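You operate a simulated robot arm through the tools that you are given. There is no shell and no other tool. Be economical: measure what you need, move in short steps, check, and stop when the job is done.

You are at the controls of a simulated two-armed robot. One attempt, no reset.

TASK
Pick up the pale pink roll with one hand, pass it to the other hand and put it on the top of the long plywood table.

The check looks at the end state, three seconds after you hand in, the way a careful person would. Anything else that was tipped, shoved, dropped, spilled or broken makes it a failure.

THE ROBOT
Two 7-joint arms with two-finger parallel grippers on one trunk, on a base that drives. Base frame: it is fixed to the floor where the robot stands at the start and does not move with it; the origin is under the middle of the robot, x ahead of it, y to its left, z up. Readings come in m, rad, newtons and seconds.
The left shoulder is at the start at [0.05, 0.165, 0.955], the right one opposite. With the tool pointing down near the work surface each hand reaches from about 0.1 to 0.64 m from the robot's upright axis, wherever it stands, measured 20 degrees to its own side. Places, roughly: top of the long plywood table [-0.9, 0.8, 0.7]. Payload 3.91 kg a hand.
The tool frame of a hand sits at the grasp point between the pads (the TCP): z along the fingers, y along the line on which they close. The tips reach 0.03 m beyond it. Largest opening 0.11 m; finger width 0.02, thickness 0.01; the body of the gripper, 0.048 by 0.112 m, starts 0.055 m behind the TCP.
Orientation is that of the tool frame in the base frame, as a unit quaternion [x, y, z, w]. With the fingers straight down and closing along the base's y, the tool's x points along the base's -x, its y along +y and its z along -z.

THE INTERFACE
- The arms move only by the tool apply_moves. It takes "left_commands", "right_commands" or both (then of equal length, played together; a hand with none holds still); each is a list that holds one entry, the list of rows, each a list of 6 numbers: the shift along the tool's x, y, z in mm, then the turn, a rotation vector about the tool's x, y, z in rad. In form: [[[x, y, z, ax, ay, az], ...]]. A call has 1 to 12 rows; each row shifts and turns the commanded pose from where the row before left it, along the tool's axes as they then stand. "left_claw" and "right_claw" are, for a hand that has rows, the finger opening in mm, from 0 to 110, set as the call begins (left out, the last holds). A row lasts 0.2 s, in which the tool goes at most 0.05 m and 0.15 rad; a call with a longer step from one row to the next is refused whole, and so is a gripper value outside its range. A pose out of reach is approached as far as the arm can. The call stops where the force on the tool passes 40 N (or 10 N more than at its start, if that is more) or the arm is blocked; 0.2 s more then pass. The fingers move at their own pace (about 0.045 m/s each) and stop on an object; they squeeze with about 30 N. The grip force told is the motor's: it shows also when the fingers shut on nothing. Time passes only in rows, and 0.2 s behind the last, so rows that do not move let the fingers close. It gives the time, the measured TCP pose, the force on the tool (base axes), the opening and the grip force at its end, in the units of the frame above (readings bear some noise), with the torque about the TCP (base axes, N m) and any sound that the robot's microphone picked up.
- Cameras (640 x 400 px; columns grow to the right, rows downward): "scene" is now at [0.0841, 0.0714, 1.1329]; the picture's right is [0.85, -0.53, 0.00], its down [-0.29, -0.46, -0.84] and it looks along [0.44, 0.71, -0.54] (base axes); focal length 214 px, centre (320, 200). "left" rides on the left gripper at [0.073, -0.017, -0.103] in its tool frame; the picture's right is [0.23, 0.97, 0.00], its down [-0.76, 0.18, -0.62] and it looks along [-0.61, 0.14, 0.78] (tool axes); focal length 222 px, centre (320, 200). "right" rides on the right gripper at [0.072, 0.017, -0.103] in its tool frame; the picture's right is [-0.23, 0.97, 0.00], its down [-0.76, -0.18, -0.62] and it looks along [-0.61, -0.14, 0.78] (tool axes); focal length 222 px, centre (320, 200). There is no depth. A picture from a camera that has moved, and an enlarged one, comes with that camera's place and axes in the base frame and with its lens. The place of the scene camera against the robot may be out by one fixed shift of up to 0.012 m in any direction.
- get_image(camera): a new picture of that camera. The clock stands still meanwhile.
- slide_trunk(by): slides the trunk up (or, below 0, down) by that many m; the arms and the scene camera ride with it, the base frame stays. It gives what a move gives, with no picture.
- roll_base(legs): drives the robot by 1 to 6 legs, each [ahead, left, turn to the left] in m, m and rad, along the robot's own axes; the way and the turn of a leg run together, so that a leg with both is an arc; at most 1.5 m and 3.142 rad a leg. The arms and the cameras ride along, it lands a little off, and it stops where it bumps. It gives what a move gives.
- pan_tilt(pan, tilt): turns the head with the scene camera to pan (to the left, within 1.396 rad either way) and tilt (down, from -0.506 to 1.204), counted from straight ahead of the robot. It gives what a move gives.
- enlarge(camera, box): a new picture of the part [left, top, right, bottom] of that camera's present view, enlarged. The clock stands still meanwhile.
- sign_off(): hands the job in; it is judged then, once.

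Work in short steps. Places have to be worked out from the pictures, the camera data and where the tool is seen: move nearer, look again, correct. Check each grasp and each placing, and mend what went wrong. You have 120 turns and 108 pictures in all, those below and enlarged ones among them. Open the grippers and draw the arms clear of the work before you hand the job in, unless the task says otherwise; then end with one line.

The tools are called as a command line: name --argument value ..., lists and objects as JSON in quotes. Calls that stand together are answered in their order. apply_moves: Moves the arms, as the interface text tells. Its arguments: {"type":"object","properties":{"left_commands":{"type":"array"},"left_claw":{"type":"number"},"right_commands":{"type":"array"},"right_claw":{"type":"number"}},"required":[]} The other tools are called the same way: slide_trunk (by) slides the trunk up or down; roll_base (legs) drives the base; pan_tilt (pan, tilt) turns the head that bears the scene camera; get_image (camera) takes a picture; enlarge (camera, box) takes an enlarged picture of a part of a camera's view; sign_off () hands the job in.

At the start:

```text
time_s: 0.0
left_tcp_pos: [0.2697, 0.4097, 1.0136]
left_tool_rot: [-0.001, 1.0, 0.001, 0.0]
left_ft_force: [-0.8, -1.6, 0.6]
left_wrist_torque: [-0.01, -0.02, 0.03]
left_width: 0.1102
left_gripper_force: 0.0
right_tcp_pos: [0.4088, 0.0793, 0.9997]
right_tool_rot: [0.001, 1.0, -0.001, -0.001]
right_ft_force: [-0.1, 0.3, -0.3]
right_wrist_torque: [-0.01, 0.01, -0.04]
right_width: 0.1102
right_gripper_force: 0.0
trunk travel left (down, up): [-0.175, 0.328]
robot x, y, heading: [0.0048, -0.0035, -0.004]
head pan, tilt: [1.016, 0.576]
```

scene: 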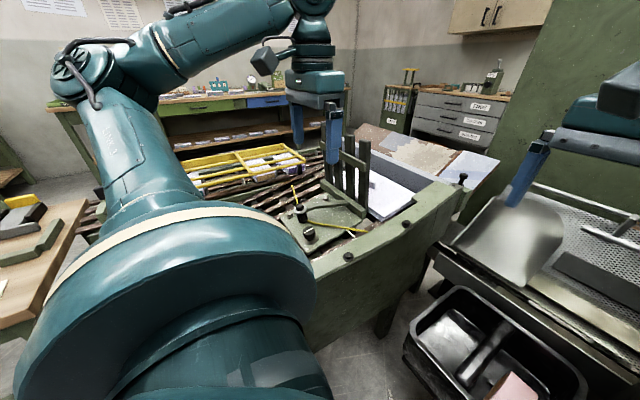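
right: 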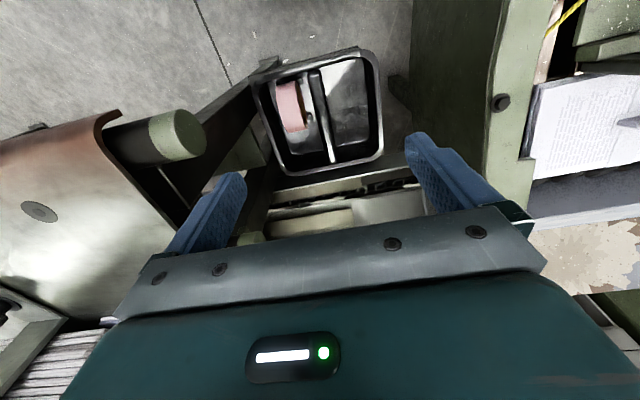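
left: 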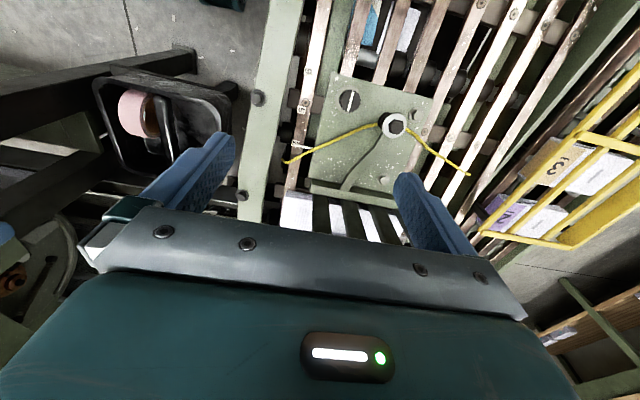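

The pink roll appears in both wrist views. Triangulating puts it near [0.48, -0.01, 0.54], lying in a black tray. I'll turn the head to look there, and look closer with the right wrist camera.

pan_tilt --pan 0.0 --tilt 0.9

enlarge --camera "right" --box '[220, 30, 420, 190]'

get_image --camera "scene"

```text
time_s: 1.3
left_tcp_pos: [0.2695, 0.4096, 1.0131]
left_tool_rot: [-0.001, 1.0, 0.0, 0.0]
left_ft_force: [-0.6, -0.4, -0.7]
left_wrist_torque: [0.0, -0.02, 0.0]
left_width: 0.1101
left_gripper_force: 0.1
right_tcp_pos: [0.4085, 0.0789, 0.9988]
right_tool_rot: [0.001, 1.0, -0.001, 0.0]
right_ft_force: [0.1, -0.1, 0.9]
right_wrist_torque: [0.04, -0.01, 0.03]
right_width: 0.11
right_gripper_force: 0.1
trunk travel left (down, up): [-0.175, 0.328]
robot x, y, heading: [0.0002, 0.0058, -0.008]
head pan, tilt: [0.0, 0.901]
```

```text
2.50 times, centred on (320, 110) of right
camera zoom: at [0.337, 0.0975, 1.1021], right [0.23, 0.97, 0.0], down [0.76, -0.18, 0.62], along [0.61, -0.14, -0.78], focal length 555 px, centre (320, 425)
```

zoom: 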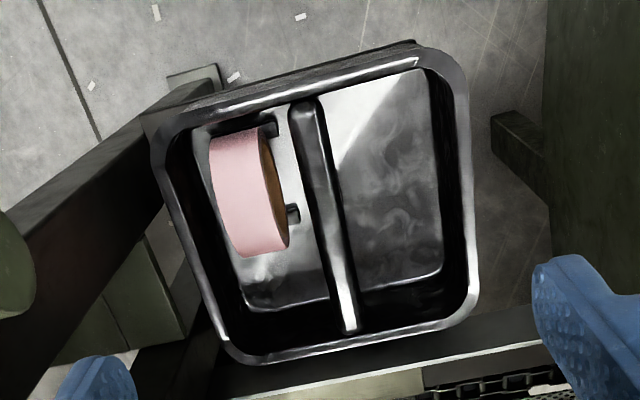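

```text
103 pictures are left
camera scene: at [0.1126, -0.0042, 1.1059], right [0.0, -1.0, 0.0], down [-0.78, 0.0, -0.62], along [0.62, 0.0, -0.78], focal length 214 px, centre (320, 200)
```

scene: 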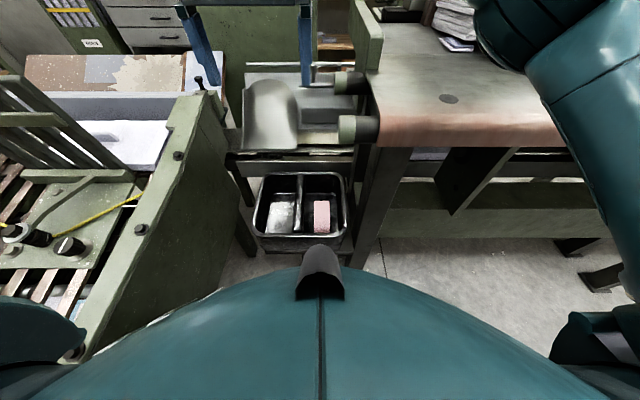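

Cross-checking the views, the roll is near [0.49, -0.01, 0.55]. Two handles stick out of the right-hand table near z 0.91, beside the vertical path down. I'll enlarge the scene view to see the clearances.

enlarge --camera "scene" --box '[220, 40, 420, 260]'

enlarge --camera "left" --box '[40, 20, 300, 240]'

get_image --camera "right"

```text
1.82 times, centred on (320, 150) of scene
camera zoom: at [0.1126, -0.0042, 1.1059], right [0.0, -1.0, 0.0], down [-0.78, 0.0, -0.62], along [0.62, 0.0, -0.78], focal length 390 px, centre (320, 291)
```

zoom: 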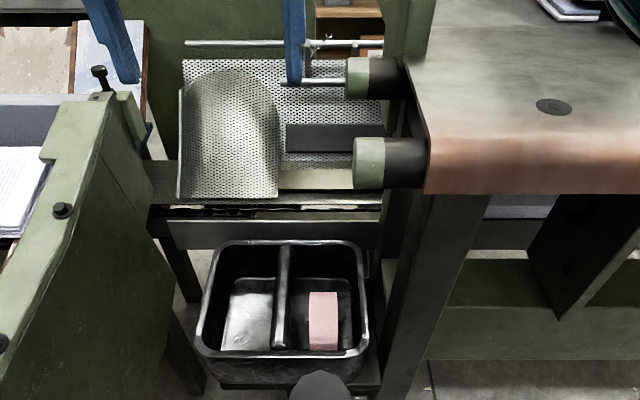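

```text
1.82 times, centred on (170, 130) of left
camera zoom: at [0.1968, 0.3932, 1.1173], right [-0.23, 0.97, 0.0], down [0.76, 0.18, 0.62], along [0.61, 0.14, -0.78], focal length 404 px, centre (593, 327)
```

zoom: 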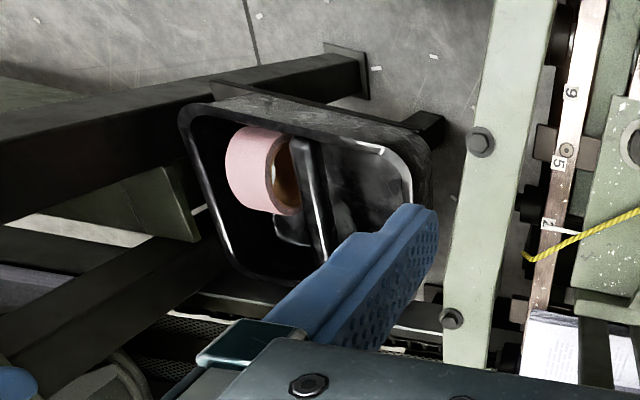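

```text
100 pictures are left
camera right: at [0.337, 0.0975, 1.1021], right [0.23, 0.97, 0.0], down [0.76, -0.18, 0.62], along [0.61, -0.14, -0.78], focal length 222 px, centre (320, 200)
```

right: 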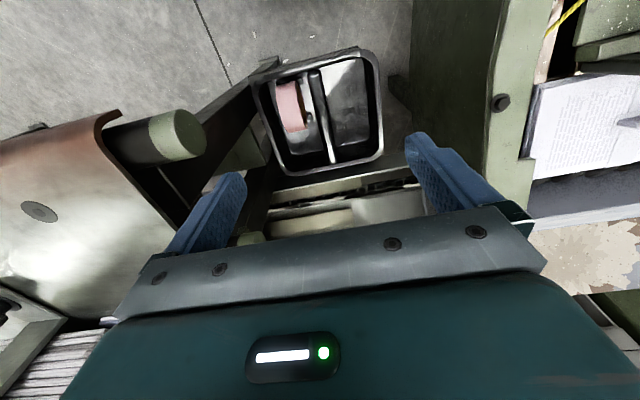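

The press panel stands near y≈0.3 and the handle tips near y≈-0.035, so the left arm is the better one to reach down between them. I'll first move the right hand up and to the right, out of the way.

apply_moves --right_commands '[[[0, 0, -40, 0, 0, 0], [0, 0, -40, 0, 0, 0], [15, -40, 0, 0, 0, 0], [15, -40, 0, 0, 0, 0], [15, -40, 0, 0, 0, 0], [15, -40, 0, 0, 0, 0], [15, -40, 0, 0, 0, 0], [15, -40, 0, 0, 0, 0]]]'

get_image --camera "right"

get_image --camera "scene"

```text
time_s: 3.1
left_tcp_pos: [0.2701, 0.4094, 1.0132]
left_tool_rot: [-0.001, 1.0, 0.0, 0.001]
left_ft_force: [-0.9, 0.6, 0.1]
left_wrist_torque: [0.04, -0.02, 0.0]
left_width: 0.1101
left_gripper_force: 0.0
right_tcp_pos: [0.3173, -0.1607, 1.0792]
right_tool_rot: [0.0, 1.0, 0.0, 0.0]
right_ft_force: [0.0, 0.6, 0.2]
right_wrist_torque: [0.06, -0.02, 0.01]
right_width: 0.1102
right_gripper_force: 0.0
trunk travel left (down, up): [-0.175, 0.328]
robot x, y, heading: [-0.0019, 0.0009, 0.001]
head pan, tilt: [0.0, 0.901]
```

```text
99 pictures are left
camera right: at [0.2456, -0.1427, 1.1814], right [0.23, 0.97, 0.0], down [0.76, -0.18, 0.62], along [0.61, -0.14, -0.78], focal length 222 px, centre (320, 200)
```

right: 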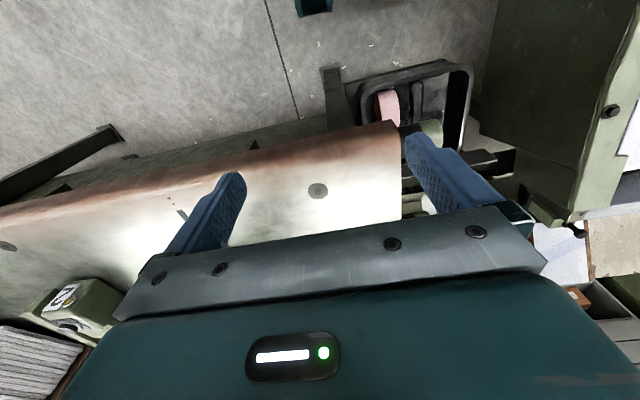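

```text
98 pictures are left
camera scene: at [0.1124, -0.0046, 1.1059], right [0.0, -1.0, 0.0], down [-0.78, 0.0, -0.62], along [0.62, 0.0, -0.78], focal length 214 px, centre (320, 200)
```

scene: 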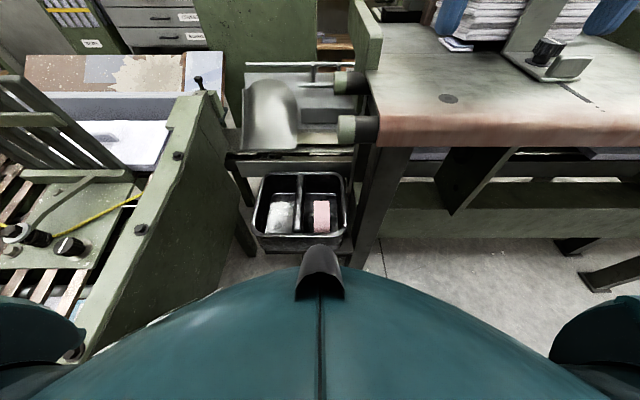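

The handle tip is confirmed near [0.38, -0.033, 0.925]. I'll bring the left hand above the tray corridor, staying high, for a straight-down look.

apply_moves --left_commands '[[[0, 0, -40, 0, 0, 0], [-20, -38, 0, 0, 0, 0], [-20, -38, 0, 0, 0, 0], [-20, -38, 0, 0, 0, 0], [-20, -38, 0, 0, 0, 0], [-20, -38, 0, 0, 0, 0], [-20, -38, 0, 0, 0, 0], [-20, -38, 0, 0, 0, 0], [-20, -38, 0, 0, 0, 0], [-20, -38, 0, 0, 0, 0]]]'

get_image --camera "left"

get_image --camera "scene"

```text
time_s: 5.3
left_tcp_pos: [0.4096, 0.1456, 1.042]
left_tool_rot: [-0.002, 1.0, 0.0, 0.001]
left_ft_force: [0.1, 0.3, 0.3]
left_wrist_torque: [-0.02, 0.02, 0.01]
left_width: 0.1102
left_gripper_force: 0.1
left hand out of reach, approached as far as the arm can: row 8, 9, 10
right_tcp_pos: [0.3186, -0.1589, 1.0776]
right_tool_rot: [-0.001, 1.0, 0.001, -0.001]
right_ft_force: [0.7, -1.1, -0.6]
right_wrist_torque: [0.01, 0.04, 0.02]
right_width: 0.1102
right_gripper_force: 0.0
trunk travel left (down, up): [-0.175, 0.328]
robot x, y, heading: [-0.0027, 0.0027, -0.002]
head pan, tilt: [0.0, 0.901]
```

```text
97 pictures are left
camera left: at [0.3361, 0.128, 1.1457], right [-0.23, 0.97, 0.0], down [0.76, 0.18, 0.62], along [0.61, 0.14, -0.78], focal length 222 px, centre (320, 200)
```

left: 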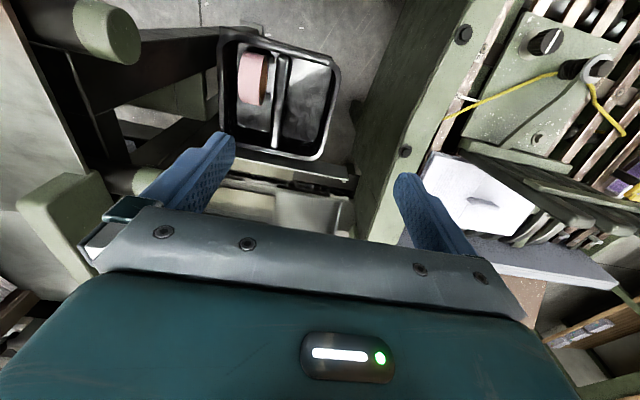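

```text
96 pictures are left
camera scene: at [0.1125, -0.0043, 1.1059], right [0.0, -1.0, 0.0], down [-0.78, 0.0, -0.62], along [0.62, 0.0, -0.78], focal length 214 px, centre (320, 200)
```

scene: 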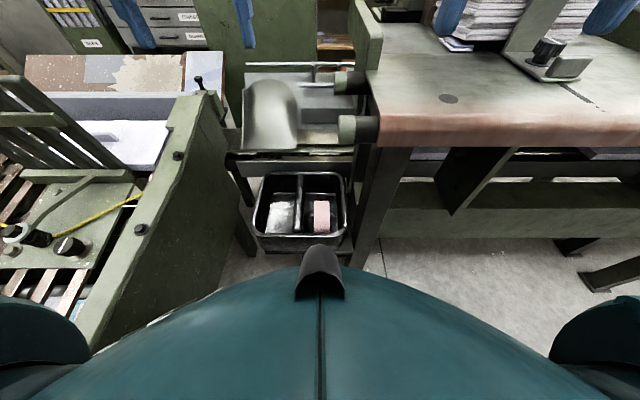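

The left hand runs out of reach across the midline, since it wants targets about 20° to its own side. Turning the base about 0.37 rad to the right would put the hand right over the roll. I'll check the surroundings of both elbows first.

pan_tilt --pan -1.2 --tilt 0.6

get_image --camera "scene"

pan_tilt --pan 1.3 --tilt 0.6

get_image --camera "scene"

```text
time_s: 6.7
left_tcp_pos: [0.4083, 0.1441, 1.0436]
left_tool_rot: [0.0, 1.0, 0.0, 0.0]
left_ft_force: [0.1, -0.5, -1.1]
left_wrist_torque: [-0.03, 0.01, 0.01]
left_width: 0.1101
left_gripper_force: 0.1
right_tcp_pos: [0.3181, -0.1601, 1.0791]
right_tool_rot: [-0.001, 1.0, 0.0, -0.001]
right_ft_force: [0.2, 0.4, 0.6]
right_wrist_torque: [-0.01, 0.04, 0.01]
right_width: 0.11
right_gripper_force: 0.0
trunk travel left (down, up): [-0.175, 0.328]
robot x, y, heading: [0.0023, 0.0015, -0.001]
head pan, tilt: [-1.201, 0.6]
```

```text
95 pictures are left
camera scene: at [0.0691, -0.0867, 1.1307], right [-0.93, -0.36, 0.0], down [-0.2, 0.53, -0.82], along [0.3, -0.77, -0.57], focal length 214 px, centre (320, 200)
```

scene: 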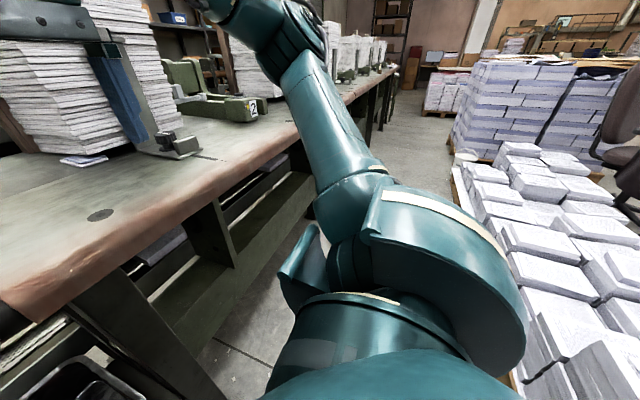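

```text
time_s: 8.9
left_tcp_pos: [0.4079, 0.144, 1.0423]
left_tool_rot: [-0.002, 1.0, 0.0, 0.0]
left_ft_force: [-0.3, -0.2, 0.1]
left_wrist_torque: [0.0, -0.04, -0.02]
left_width: 0.11
left_gripper_force: 0.0
right_tcp_pos: [0.3177, -0.1584, 1.0785]
right_tool_rot: [0.0, 1.0, -0.001, 0.0]
right_ft_force: [0.2, -0.2, 0.2]
right_wrist_torque: [0.0, -0.01, -0.04]
right_width: 0.1098
right_gripper_force: 0.1
trunk travel left (down, up): [-0.175, 0.328]
robot x, y, heading: [-0.0004, -0.0002, 0.003]
head pan, tilt: [1.3, 0.6]
```

```text
94 pictures are left
camera scene: at [0.0608, 0.0809, 1.1307], right [0.96, -0.27, 0.0], down [-0.15, -0.54, -0.83], along [0.22, 0.8, -0.56], focal length 214 px, centre (320, 200)
```

scene: 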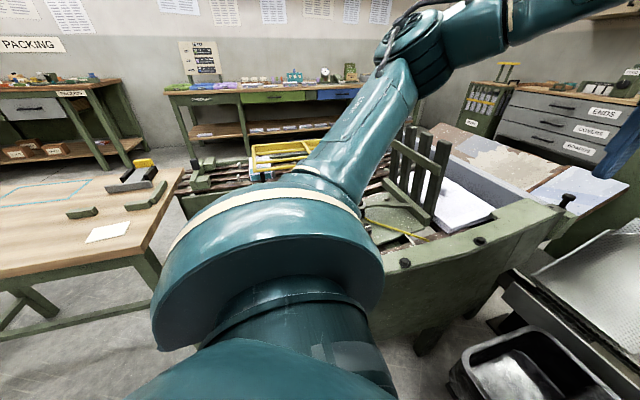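

Both elbows are high and clear, and the book stack is beyond x≈0.7. I'll turn the base 0.37 rad to the right.

roll_base --legs '[[0, 0, -0.37]]'

pan_tilt --pan 0.37 --tilt 0.85

get_image --camera "left"

get_image --camera "scene"

```text
time_s: 10.5
left_tcp_pos: [0.4327, -0.0134, 1.0415]
left_tool_rot: [0.183, 0.983, 0.001, 0.0]
left_ft_force: [-0.1, -0.3, 0.3]
left_wrist_torque: [-0.01, 0.01, -0.03]
left_width: 0.1099
left_gripper_force: 0.0
right_tcp_pos: [0.2382, -0.2642, 1.0787]
right_tool_rot: [0.183, 0.983, 0.0, -0.001]
right_ft_force: [0.4, 0.4, -0.5]
right_wrist_torque: [0.01, -0.01, 0.03]
right_width: 0.1101
right_gripper_force: 0.1
trunk travel left (down, up): [-0.175, 0.328]
robot x, y, heading: [-0.0019, 0.0002, -0.367]
head pan, tilt: [1.3, 0.6]
```

```text
time_s: 11.7
left_tcp_pos: [0.4334, -0.0132, 1.0421]
left_tool_rot: [0.183, 0.983, 0.001, -0.001]
left_ft_force: [-0.4, 0.1, 0.3]
left_wrist_torque: [0.01, 0.0, 0.01]
left_width: 0.11
left_gripper_force: 0.0
right_tcp_pos: [0.2398, -0.2634, 1.0782]
right_tool_rot: [0.185, 0.983, 0.0, 0.0]
right_ft_force: [0.1, -0.8, 0.4]
right_wrist_torque: [-0.04, 0.01, 0.0]
right_width: 0.11
right_gripper_force: 0.0
trunk travel left (down, up): [-0.175, 0.328]
robot x, y, heading: [-0.0045, -0.0013, -0.365]
head pan, tilt: [0.37, 0.85]
```

```text
93 pictures are left
camera left: at [0.3593, -0.0023, 1.1458], right [0.14, 0.99, 0.0], down [0.77, -0.11, 0.62], along [0.62, -0.09, -0.78], focal length 222 px, centre (320, 200)
```

left: 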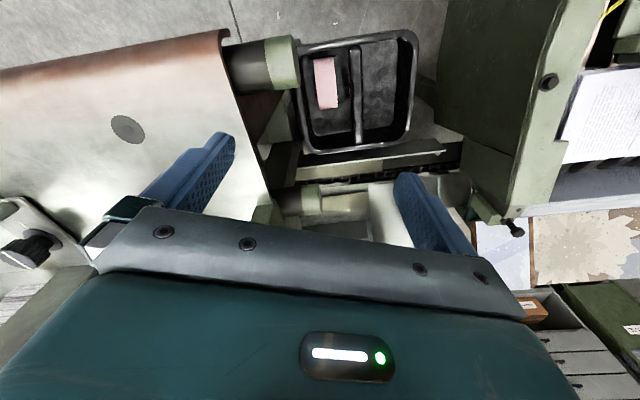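

```text
92 pictures are left
camera scene: at [0.1133, -0.0148, 1.1098], right [0.0, -1.0, 0.0], down [-0.75, 0.0, -0.66], along [0.66, 0.0, -0.75], focal length 214 px, centre (320, 200)
```

scene: 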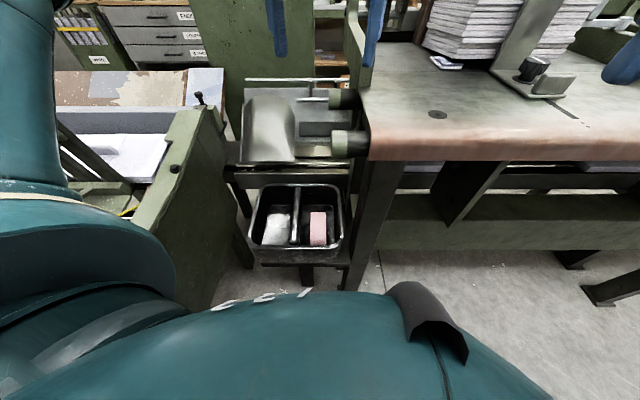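

The hand now hangs over the roll. Both views put the roll centre near [0.476, -0.005, 0.56], about 0.11 m across and 0.05 m wide, with its axis along base y. I'll square the yaw to it, set the claw to 72 mm, and lower a little along y≈+0.035 to clear the handles.

apply_moves --left_commands '[[[0, 0, 0, 0, 0, -0.122], [0, 0, 0, 0, 0, -0.122], [0, 0, 0, 0, 0, -0.122], [-18, 23, 20, 0, 0, 0], [-18, 23, 20, 0, 0, 0]]]' --left_claw 72

get_image --camera "left"

get_image --camera "scene"

```text
time_s: 12.9
left_tcp_pos: [0.4702, 0.0309, 1.0004]
left_tool_rot: [0.002, 1.0, 0.0, -0.001]
left_ft_force: [-0.3, 0.2, 0.6]
left_wrist_torque: [0.01, 0.04, 0.01]
left_width: 0.0723
left_gripper_force: 0.0
right_tcp_pos: [0.2386, -0.2634, 1.0788]
right_tool_rot: [0.183, 0.983, 0.0, 0.0]
right_ft_force: [0.3, -0.4, 0.3]
right_wrist_torque: [0.01, -0.05, -0.03]
right_width: 0.1102
right_gripper_force: 0.1
trunk travel left (down, up): [-0.175, 0.328]
robot x, y, heading: [0.0009, 0.0047, -0.368]
head pan, tilt: [0.37, 0.85]
```

```text
91 pictures are left
camera left: at [0.3985, 0.0156, 1.105], right [-0.22, 0.97, 0.0], down [0.76, 0.18, 0.62], along [0.61, 0.14, -0.78], focal length 222 px, centre (320, 200)
```

left: 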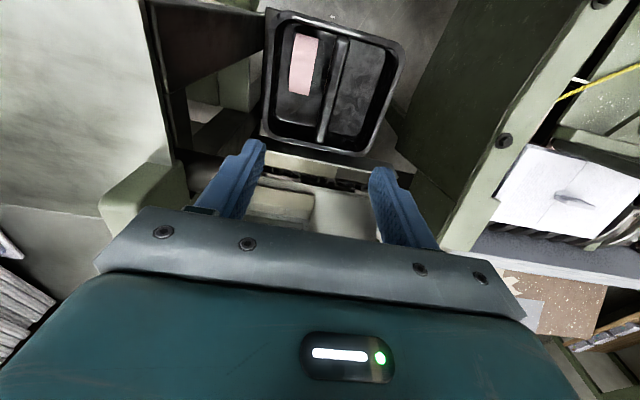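

```text
90 pictures are left
camera scene: at [0.1133, -0.0147, 1.1098], right [0.0, -1.0, 0.0], down [-0.75, 0.0, -0.66], along [0.66, 0.0, -0.75], focal length 214 px, centre (320, 200)
```

scene: 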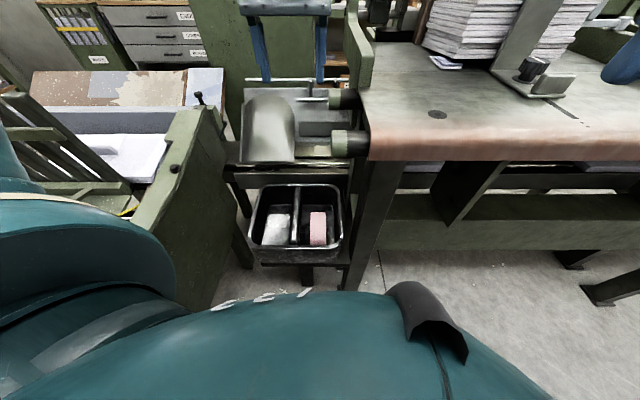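

Triangulation gives the roll centre at [0.476, -0.006, 0.564], with its top near 0.614. I'll descend in steps along y≈0.035.

apply_moves --left_commands '[[[0, 4, 40, 0, 0, 0], [0, 0, 40, 0, 0, 0], [0, 0, 40, 0, 0, 0], [0, 0, 40, 0, 0, 0]]]'

get_image --camera "scene"

get_image --camera "left"

```text
time_s: 13.9
left_tcp_pos: [0.4702, 0.0348, 0.8417]
left_tool_rot: [0.002, 1.0, 0.0, 0.0]
left_ft_force: [-0.2, 0.8, 0.2]
left_wrist_torque: [-0.01, 0.0, 0.02]
left_width: 0.0718
left_gripper_force: 0.1
right_tcp_pos: [0.2396, -0.2634, 1.0784]
right_tool_rot: [0.184, 0.983, 0.0, 0.0]
right_ft_force: [0.6, 0.0, -0.3]
right_wrist_torque: [-0.01, 0.03, 0.0]
right_width: 0.1101
right_gripper_force: 0.1
trunk travel left (down, up): [-0.175, 0.328]
robot x, y, heading: [-0.0013, -0.0017, -0.367]
head pan, tilt: [0.37, 0.85]
```

```text
89 pictures are left
camera scene: at [0.1134, -0.0149, 1.1098], right [0.0, -1.0, 0.0], down [-0.75, 0.0, -0.66], along [0.66, 0.0, -0.75], focal length 214 px, centre (320, 200)
```

scene: 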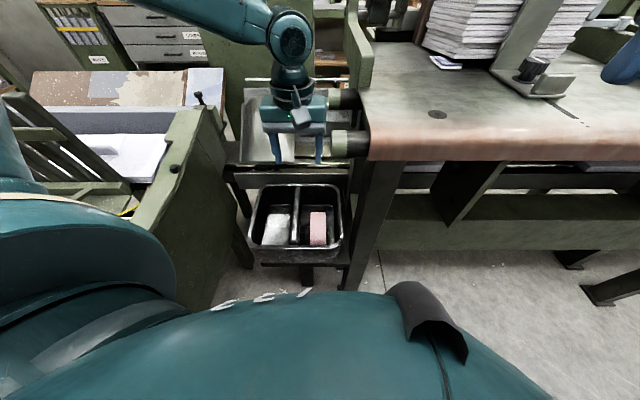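

```text
88 pictures are left
camera left: at [0.3971, 0.0189, 0.9451], right [-0.22, 0.97, 0.0], down [0.76, 0.18, 0.62], along [0.61, 0.14, -0.78], focal length 222 px, centre (320, 200)
```

left: 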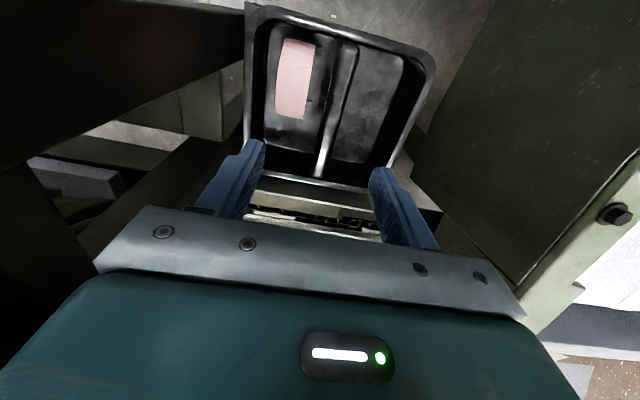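

Clear so far; the forearm runs out to the left. I'll lower to about 0.72 and check the forearm against the press panel.

apply_moves --left_commands '[[[0, 0, 40, 0, 0, 0], [0, 0, 40, 0, 0, 0], [0, 0, 40, 0, 0, 0]]]'

get_image --camera "left"

pan_tilt --pan 0.8 --tilt 0.6

get_image --camera "scene"

```text
time_s: 14.7
left_tcp_pos: [0.4726, 0.0323, 0.7238]
left_tool_rot: [0.0, 1.0, -0.002, 0.0]
left_ft_force: [1.0, -0.9, 0.1]
left_wrist_torque: [-0.03, 0.02, 0.02]
left_width: 0.0718
left_gripper_force: 0.0
right_tcp_pos: [0.2393, -0.2633, 1.0785]
right_tool_rot: [0.184, 0.983, 0.0, 0.0]
right_ft_force: [-0.3, -0.1, 0.6]
right_wrist_torque: [-0.01, -0.03, -0.03]
right_width: 0.1098
right_gripper_force: 0.1
trunk travel left (down, up): [-0.175, 0.328]
robot x, y, heading: [-0.0012, 0.0025, -0.372]
head pan, tilt: [0.37, 0.85]
```

```text
87 pictures are left
camera left: at [0.4003, 0.0175, 0.8269], right [-0.22, 0.97, 0.0], down [0.76, 0.18, 0.62], along [0.61, 0.14, -0.78], focal length 222 px, centre (320, 200)
```

left: 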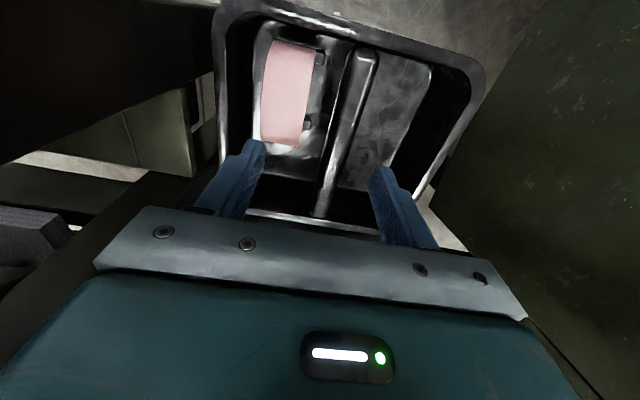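

```text
time_s: 15.6
left_tcp_pos: [0.4738, 0.034, 0.7229]
left_tool_rot: [0.002, 1.0, -0.001, 0.0]
left_ft_force: [0.0, 0.5, -0.1]
left_wrist_torque: [0.0, -0.01, -0.04]
left_width: 0.072
left_gripper_force: 0.0
right_tcp_pos: [0.2399, -0.2627, 1.0785]
right_tool_rot: [0.183, 0.983, -0.001, 0.0]
right_ft_force: [0.1, -0.3, 0.4]
right_wrist_torque: [0.0, 0.01, 0.0]
right_width: 0.11
right_gripper_force: 0.0
trunk travel left (down, up): [-0.175, 0.328]
robot x, y, heading: [0.0008, 0.0004, -0.372]
head pan, tilt: [0.799, 0.6]
```

```text
86 pictures are left
camera scene: at [0.1155, 0.0218, 1.1306], right [0.42, -0.91, 0.0], down [-0.51, -0.23, -0.82], along [0.75, 0.34, -0.57], focal length 214 px, centre (320, 200)
```

scene: 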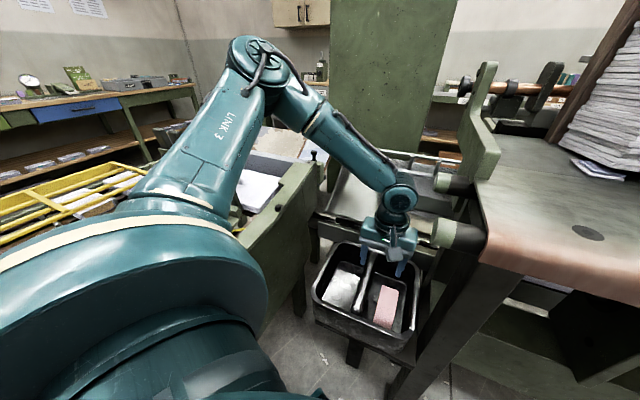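

The elbow is high and clear of the panel, and the roll is again seen at y≈-0.005, x≈0.472. I'll lower to 0.675, where the wrist is under the handles, then shift 40 mm to -y.

apply_moves --left_commands '[[[0, 0, 25, 0, 0, 0], [0, 0, 23, 0, 0, 0], [0, -14, 0, 0, 0, 0], [0, -13, 0, 0, 0, 0], [0, -13, 0, 0, 0, 0]]]'

get_image --camera "left"

enlarge --camera "scene" --box '[300, 140, 500, 360]'

```text
time_s: 16.8
left_tcp_pos: [0.4667, 0.011, 0.6862]
left_tool_rot: [0.001, 1.0, -0.001, 0.0]
left_ft_force: [-0.6, 0.0, -0.4]
left_wrist_torque: [-0.01, 0.03, 0.0]
left_width: 0.0719
left_gripper_force: 0.0
left hand out of reach, approached as far as the arm can: row 4, 5
right_tcp_pos: [0.2383, -0.2647, 1.0778]
right_tool_rot: [0.185, 0.983, 0.0, 0.001]
right_ft_force: [-0.6, -0.2, -0.2]
right_wrist_torque: [0.02, 0.01, 0.0]
right_width: 0.11
right_gripper_force: 0.1
trunk travel left (down, up): [-0.175, 0.328]
robot x, y, heading: [-0.0004, -0.0008, -0.373]
head pan, tilt: [0.799, 0.6]
```

```text
85 pictures are left
camera left: at [0.3936, -0.0053, 0.7898], right [-0.22, 0.97, 0.0], down [0.76, 0.18, 0.62], along [0.61, 0.14, -0.78], focal length 222 px, centre (320, 200)
```

left: 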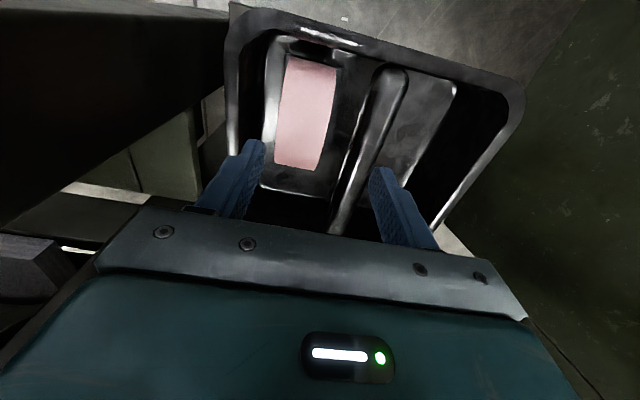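

```text
1.82 times, centred on (400, 250) of scene
camera zoom: at [0.1155, 0.0219, 1.1307], right [0.42, -0.91, 0.0], down [-0.51, -0.24, -0.83], along [0.75, 0.34, -0.56], focal length 390 px, centre (174, 109)
```

zoom: 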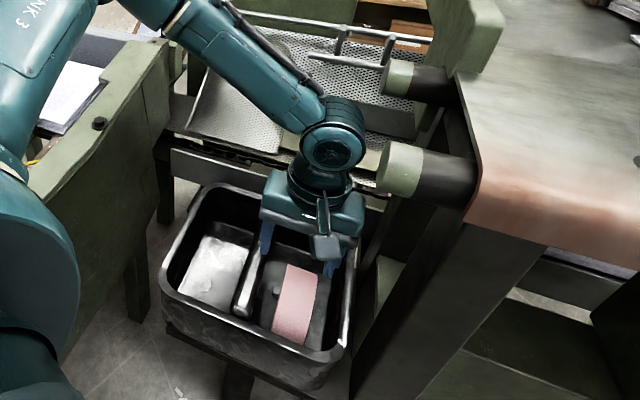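

The left hand runs out of reach just here, at z≈0.686 and y≈0.011, so the shoulder is too high for it. I'll back up to about z 0.79, y 0.035, then lower the trunk 0.1 m.

apply_moves --left_commands '[[[0, 12, -20, 0, 0, 0], [-4, 12, -30, 0, 0, 0], [0, 0, -40, 0, 0, 0], [0, 0, -20, 0, 0, 0]]]'

slide_trunk --by -0.1

get_image --camera "scene"

```text
time_s: 17.8
left_tcp_pos: [0.4678, 0.0337, 0.7951]
left_tool_rot: [0.002, 1.0, -0.001, 0.0]
left_ft_force: [-1.0, 0.0, -0.1]
left_wrist_torque: [0.03, 0.0, -0.01]
left_width: 0.0722
left_gripper_force: 0.1
right_tcp_pos: [0.2376, -0.2625, 1.078]
right_tool_rot: [0.184, 0.983, 0.0, 0.0]
right_ft_force: [0.6, 0.1, 0.3]
right_wrist_torque: [-0.01, 0.02, 0.02]
right_width: 0.1106
right_gripper_force: 0.1
trunk travel left (down, up): [-0.175, 0.328]
robot x, y, heading: [0.001, 0.0009, -0.369]
head pan, tilt: [0.799, 0.6]
```

```text
time_s: 19.1
left_tcp_pos: [0.4682, 0.0342, 0.6957]
left_tool_rot: [0.002, 1.0, -0.001, 0.0]
left_ft_force: [-0.4, 0.9, 0.3]
left_wrist_torque: [0.01, 0.0, 0.01]
left_width: 0.072
left_gripper_force: 0.0
right_tcp_pos: [0.2376, -0.2636, 0.9794]
right_tool_rot: [0.184, 0.983, 0.0, 0.0]
right_ft_force: [1.3, 0.2, 0.4]
right_wrist_torque: [-0.02, -0.02, 0.02]
right_width: 0.1101
right_gripper_force: 0.0
trunk travel left (down, up): [-0.075, 0.428]
robot x, y, heading: [0.0023, -0.0013, -0.37]
head pan, tilt: [0.799, 0.6]
```

```text
83 pictures are left
camera scene: at [0.1154, 0.0219, 1.0307], right [0.42, -0.91, 0.0], down [-0.51, -0.24, -0.83], along [0.75, 0.34, -0.56], focal length 214 px, centre (320, 200)
```

scene: 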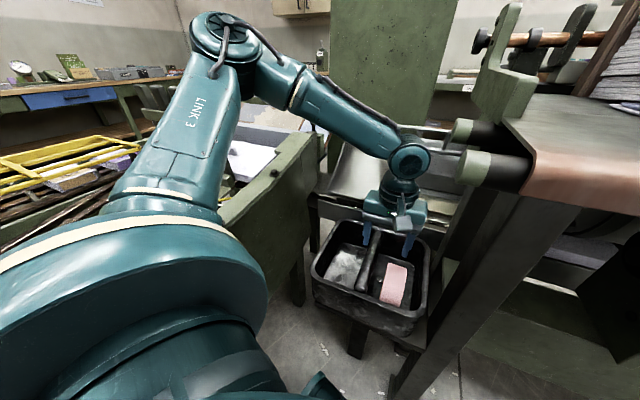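

The trunk is down and the left hand is free again. I'll raise the right hand for margin and move the left hand over the roll at y≈-0.005, z≈0.675.

apply_moves --left_commands '[[[-2, 0, 10, 0, 0, 0], [-2, -14, 10, 0, 0, 0], [-2, -13, 0, 0, 0, 0], [0, -13, 0, 0, 0, 0]]]' --right_commands '[[[0, 0, -20, 0, 0, 0], [0, 0, -20, 0, 0, 0], [0, 0, -20, 0, 0, 0], [0, 0, 0, 0, 0, 0]]]'

get_image --camera "left"

enlarge --camera "scene" --box '[300, 140, 500, 360]'

```text
time_s: 20.1
left_tcp_pos: [0.4732, -0.0052, 0.6763]
left_tool_rot: [0.001, 1.0, -0.001, 0.0]
left_ft_force: [-0.1, 0.3, -1.2]
left_wrist_torque: [0.02, 0.01, 0.01]
left_width: 0.0722
left_gripper_force: 0.0
right_tcp_pos: [0.2389, -0.266, 1.0381]
right_tool_rot: [0.184, 0.983, 0.0, 0.0]
right_ft_force: [-0.4, -0.7, 0.2]
right_wrist_torque: [0.03, 0.0, -0.03]
right_width: 0.1101
right_gripper_force: 0.1
trunk travel left (down, up): [-0.075, 0.428]
robot x, y, heading: [0.0012, 0.0012, -0.366]
head pan, tilt: [0.799, 0.6]
```

```text
82 pictures are left
camera left: at [0.4014, -0.021, 0.7796], right [-0.22, 0.97, 0.0], down [0.76, 0.18, 0.62], along [0.61, 0.14, -0.78], focal length 222 px, centre (320, 200)
```

left: 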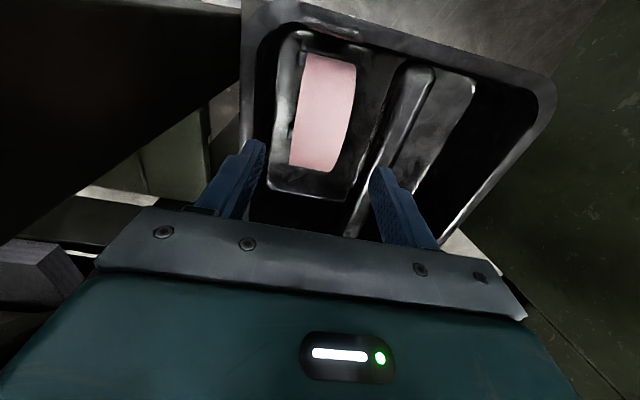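

```text
1.82 times, centred on (400, 250) of scene
camera zoom: at [0.1154, 0.0219, 1.0307], right [0.42, -0.91, 0.0], down [-0.51, -0.24, -0.83], along [0.75, 0.34, -0.56], focal length 390 px, centre (174, 109)
```

zoom: 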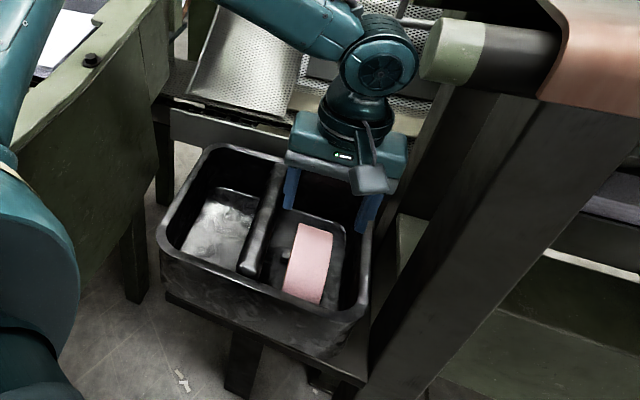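

The finger tips show a scene-camera offset of about 1 cm. Corrected, the roll centre is [0.466, -0.005, 0.56]. I'll shift 7 mm back and lower 45 mm so the fingers start to straddle it.

apply_moves --left_commands '[[[7, 0, 10, 0, 0, 0], [0, 0, 15, 0, 0, 0], [0, 0, 15, 0, 0, 0], [0, 0, 5, 0, 0, 0]]]'

get_image --camera "left"

enlarge --camera "scene" --box '[340, 180, 460, 320]'

```text
time_s: 21.1
left_tcp_pos: [0.469, -0.0046, 0.6301]
left_tool_rot: [0.002, 1.0, -0.001, 0.0]
left_ft_force: [1.1, 0.1, -0.3]
left_wrist_torque: [-0.02, 0.03, 0.0]
left_width: 0.072
left_gripper_force: 0.0
right_tcp_pos: [0.2398, -0.2646, 1.0366]
right_tool_rot: [0.184, 0.983, 0.0, 0.0]
right_ft_force: [0.0, 0.7, 0.5]
right_wrist_torque: [0.02, 0.04, -0.01]
right_width: 0.1103
right_gripper_force: 0.2
trunk travel left (down, up): [-0.075, 0.428]
robot x, y, heading: [-0.0007, 0.0012, -0.37]
head pan, tilt: [0.799, 0.6]
```

```text
80 pictures are left
camera left: at [0.3954, -0.0211, 0.7337], right [-0.22, 0.97, 0.0], down [0.76, 0.18, 0.62], along [0.61, 0.14, -0.78], focal length 222 px, centre (320, 200)
```

left: 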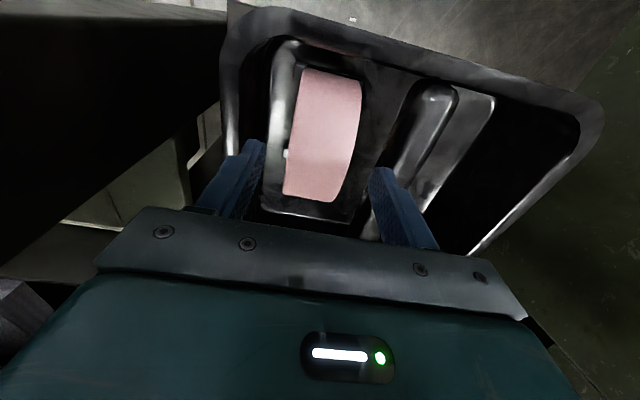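

```text
2.86 times, centred on (400, 250) of scene
camera zoom: at [0.1155, 0.0219, 1.0307], right [0.42, -0.91, 0.0], down [-0.51, -0.24, -0.83], along [0.75, 0.34, -0.56], focal length 613 px, centre (91, 57)
```

zoom: 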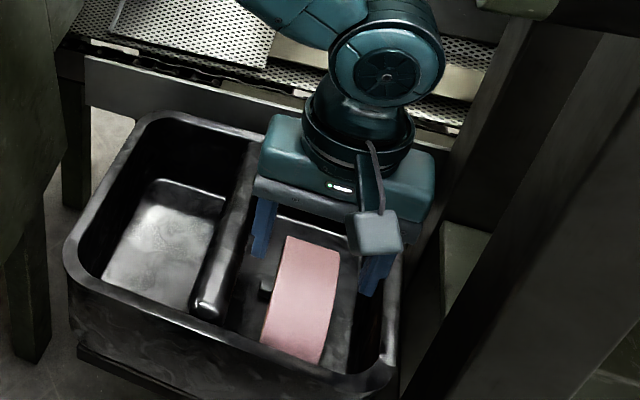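

The fingers line up in y. The roll centre computes to x≈0.463, so I'll move 6 mm back and lower 28 mm.

apply_moves --left_commands '[[[6, 0, 0, 0, 0, 0], [0, 0, 14, 0, 0, 0], [0, 0, 14, 0, 0, 0]]]'

get_image --camera "left"

enlarge --camera "scene" --box '[340, 180, 460, 320]'

```text
time_s: 21.9
left_tcp_pos: [0.462, -0.0023, 0.6037]
left_tool_rot: [0.001, 1.0, -0.001, 0.0]
left_ft_force: [-0.4, -0.3, 0.8]
left_wrist_torque: [0.0, -0.01, -0.03]
left_width: 0.0721
left_gripper_force: 0.1
left hand out of reach, approached as far as the arm can: row 3
right_tcp_pos: [0.2391, -0.2649, 1.037]
right_tool_rot: [0.184, 0.983, 0.0, 0.0]
right_ft_force: [0.4, -0.5, 0.3]
right_wrist_torque: [0.0, -0.02, 0.0]
right_width: 0.11
right_gripper_force: 0.0
trunk travel left (down, up): [-0.075, 0.428]
robot x, y, heading: [-0.0018, -0.0042, -0.369]
head pan, tilt: [0.799, 0.6]
```

```text
78 pictures are left
camera left: at [0.3891, -0.0185, 0.7084], right [-0.22, 0.97, 0.0], down [0.76, 0.18, 0.62], along [0.61, 0.14, -0.78], focal length 222 px, centre (320, 200)
```

left: 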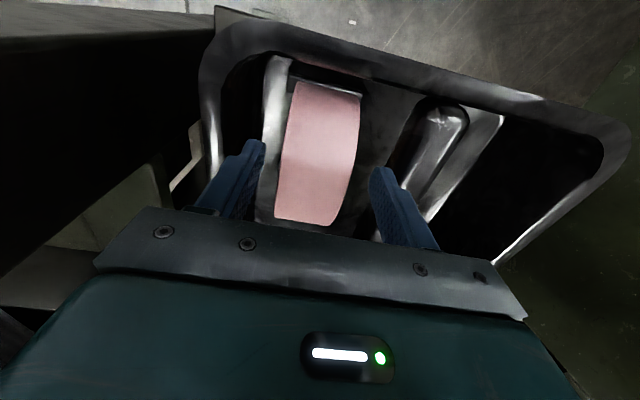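

```text
2.86 times, centred on (400, 250) of scene
camera zoom: at [0.1155, 0.0219, 1.0307], right [0.42, -0.91, 0.0], down [-0.51, -0.24, -0.83], along [0.75, 0.34, -0.56], focal length 613 px, centre (91, 57)
```

zoom: 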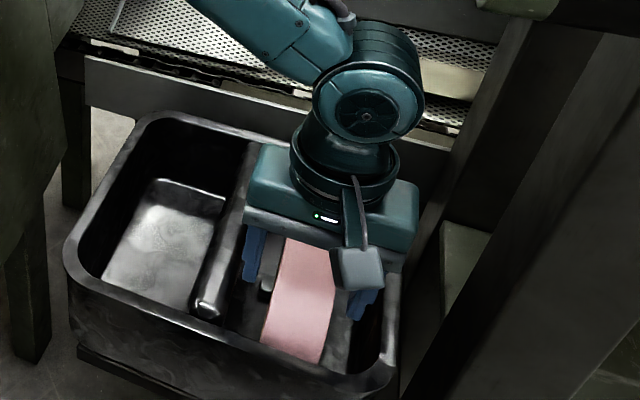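

The reach limit comes again at z≈0.604, with the fingers straddling the roll. Lowering the trunk 17 mm carries the hand to about z 0.587.

slide_trunk --by -0.017

get_image --camera "left"

enlarge --camera "scene" --box '[340, 180, 460, 320]'

```text
time_s: 22.6
left_tcp_pos: [0.4616, -0.0026, 0.5865]
left_tool_rot: [0.002, 1.0, -0.001, 0.0]
left_ft_force: [-0.8, -0.2, -0.1]
left_wrist_torque: [0.0, 0.04, 0.0]
left_width: 0.0721
left_gripper_force: 0.0
right_tcp_pos: [0.2398, -0.2645, 1.0209]
right_tool_rot: [0.184, 0.983, 0.001, 0.0]
right_ft_force: [-0.2, -0.1, 0.1]
right_wrist_torque: [0.01, 0.0, 0.0]
right_width: 0.11
right_gripper_force: 0.1
trunk travel left (down, up): [-0.058, 0.445]
robot x, y, heading: [0.0006, 0.0013, -0.373]
head pan, tilt: [0.799, 0.6]
```

```text
76 pictures are left
camera left: at [0.389, -0.0184, 0.6914], right [-0.22, 0.97, 0.0], down [0.76, 0.18, 0.62], along [0.61, 0.14, -0.78], focal length 222 px, centre (320, 200)
```

left: 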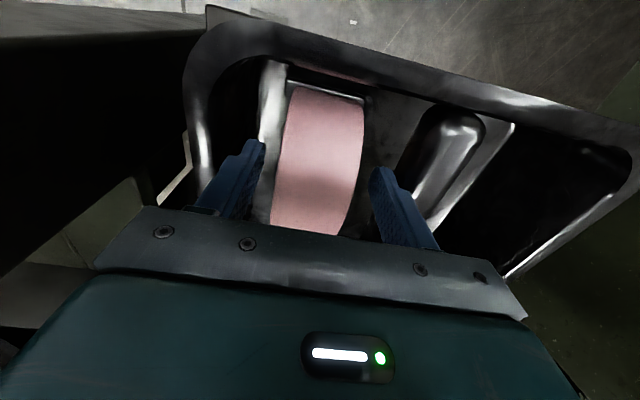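

```text
2.86 times, centred on (400, 250) of scene
camera zoom: at [0.1154, 0.0219, 1.0137], right [0.42, -0.91, 0.0], down [-0.51, -0.24, -0.83], along [0.75, 0.34, -0.56], focal length 613 px, centre (91, 57)
```

zoom: 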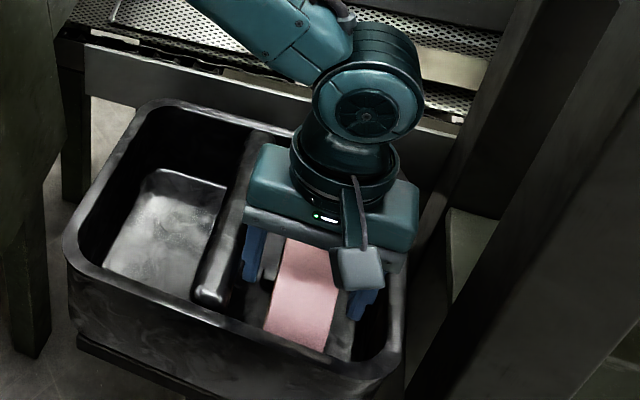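

The fingers straddle the upper half of the roll. Now I'll close the left claw.

apply_moves --left_commands '[[[0, 0, 0, 0, 0, 0], [0, 0, 0, 0, 0, 0], [0, 0, 0, 0, 0, 0], [0, 0, 0, 0, 0, 0], [0, 0, 0, 0, 0, 0]]]' --left_claw 20

get_image --camera "left"

```text
time_s: 23.8
left_tcp_pos: [0.462, -0.0014, 0.5878]
left_tool_rot: [0.002, 1.0, -0.001, 0.0]
left_ft_force: [-0.8, -1.0, 1.7]
left_wrist_torque: [-0.06, 0.01, -0.04]
left_width: 0.0453
left_gripper_force: 30.1
right_tcp_pos: [0.2396, -0.2657, 1.0217]
right_tool_rot: [0.184, 0.983, 0.001, -0.001]
right_ft_force: [-0.6, -0.2, -0.1]
right_wrist_torque: [0.02, 0.01, 0.01]
right_width: 0.1102
right_gripper_force: 0.0
trunk travel left (down, up): [-0.058, 0.445]
robot x, y, heading: [0.0007, 0.0004, -0.373]
head pan, tilt: [0.799, 0.6]
```

```text
74 pictures are left
camera left: at [0.389, -0.0185, 0.6916], right [-0.22, 0.97, 0.0], down [0.76, 0.18, 0.62], along [0.61, 0.14, -0.78], focal length 222 px, centre (320, 200)
```

left: 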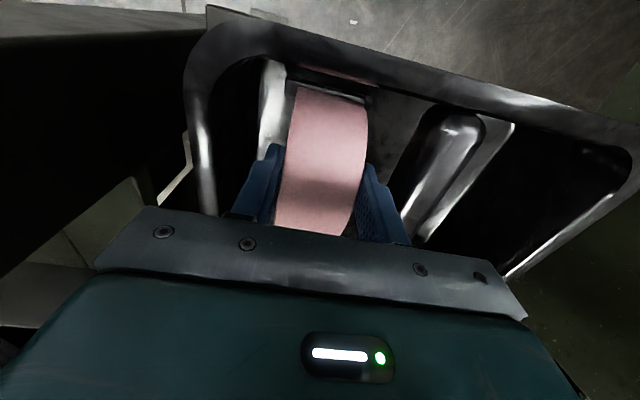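

Gripped at 45 mm with 30 N. I'll lift 30 mm straight up and check the hold.

apply_moves --left_commands '[[[0, 0, -15, 0, 0, 0], [0, 0, -15, 0, 0, 0], [0, 0, 0, 0, 0, 0]]]'

get_image --camera "left"

enlarge --camera "scene" --box '[340, 180, 460, 320]'

```text
time_s: 24.6
left_tcp_pos: [0.4612, -0.0042, 0.6167]
left_tool_rot: [0.001, 1.0, -0.001, 0.001]
left_ft_force: [0.0, 0.1, -1.6]
left_wrist_torque: [-0.01, 0.04, 0.01]
left_width: 0.0454
left_gripper_force: 30.1
right_tcp_pos: [0.239, -0.2658, 1.0213]
right_tool_rot: [0.184, 0.983, 0.0, 0.001]
right_ft_force: [0.5, -0.3, 0.4]
right_wrist_torque: [0.0, 0.03, -0.03]
right_width: 0.1099
right_gripper_force: 0.1
trunk travel left (down, up): [-0.058, 0.445]
robot x, y, heading: [0.0003, -0.0008, -0.375]
head pan, tilt: [0.799, 0.6]
```

```text
73 pictures are left
camera left: at [0.3892, -0.0192, 0.7208], right [-0.22, 0.97, 0.0], down [0.76, 0.18, 0.62], along [0.61, 0.14, -0.78], focal length 222 px, centre (320, 200)
```

left: 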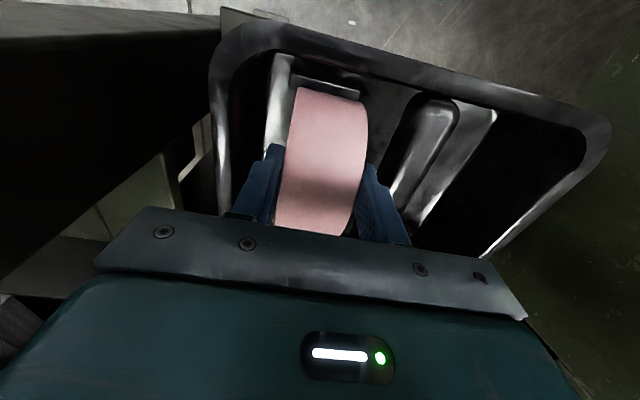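

```text
2.86 times, centred on (400, 250) of scene
camera zoom: at [0.1155, 0.0219, 1.0137], right [0.42, -0.91, 0.0], down [-0.51, -0.24, -0.83], along [0.75, 0.34, -0.56], focal length 613 px, centre (91, 57)
```

zoom: 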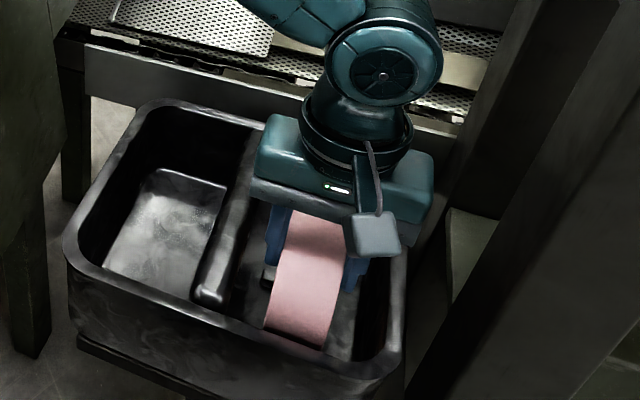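

The roll came up with the hand. I'll lift to about 0.69, then continue up while shifting +35 mm in y, away from the handles.

apply_moves --left_commands '[[[0, 0, -20, 0, 0, 0], [0, 0, -25, 0, 0, 0], [0, 0, -25, 0, 0, 0], [0, 18, -8, 0, 0, 0], [0, 20, -10, 0, 0, 0], [0, 0, -30, 0, 0, 0], [0, 0, -30, 0, 0, 0]]]'

get_image --camera "scene"

get_image --camera "left"

```text
time_s: 26.2
left_tcp_pos: [0.4614, 0.0365, 0.7638]
left_tool_rot: [0.002, 1.0, -0.001, 0.001]
left_ft_force: [1.0, 0.0, -1.1]
left_wrist_torque: [0.02, 0.04, -0.01]
left_width: 0.0455
left_gripper_force: 30.3
right_tcp_pos: [0.239, -0.2645, 1.0217]
right_tool_rot: [0.184, 0.983, -0.001, 0.001]
right_ft_force: [-0.3, 0.2, 0.6]
right_wrist_torque: [-0.01, -0.03, 0.0]
right_width: 0.1103
right_gripper_force: 0.0
trunk travel left (down, up): [-0.058, 0.445]
robot x, y, heading: [-0.0023, 0.002, -0.372]
head pan, tilt: [0.799, 0.6]
```

```text
71 pictures are left
camera scene: at [0.1155, 0.0219, 1.0136], right [0.42, -0.91, 0.0], down [-0.51, -0.24, -0.83], along [0.75, 0.34, -0.56], focal length 214 px, centre (320, 200)
```

scene: 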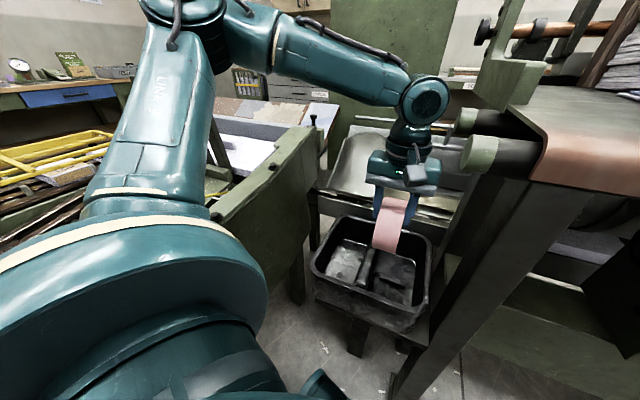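

```text
70 pictures are left
camera left: at [0.3892, 0.0203, 0.8691], right [-0.22, 0.97, 0.0], down [0.76, 0.18, 0.62], along [0.61, 0.14, -0.78], focal length 222 px, centre (320, 200)
```

left: 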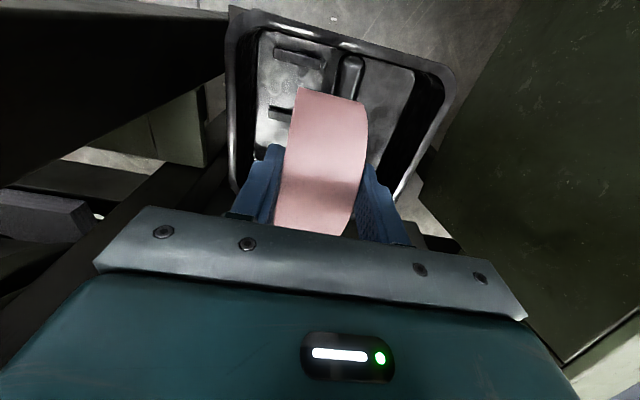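

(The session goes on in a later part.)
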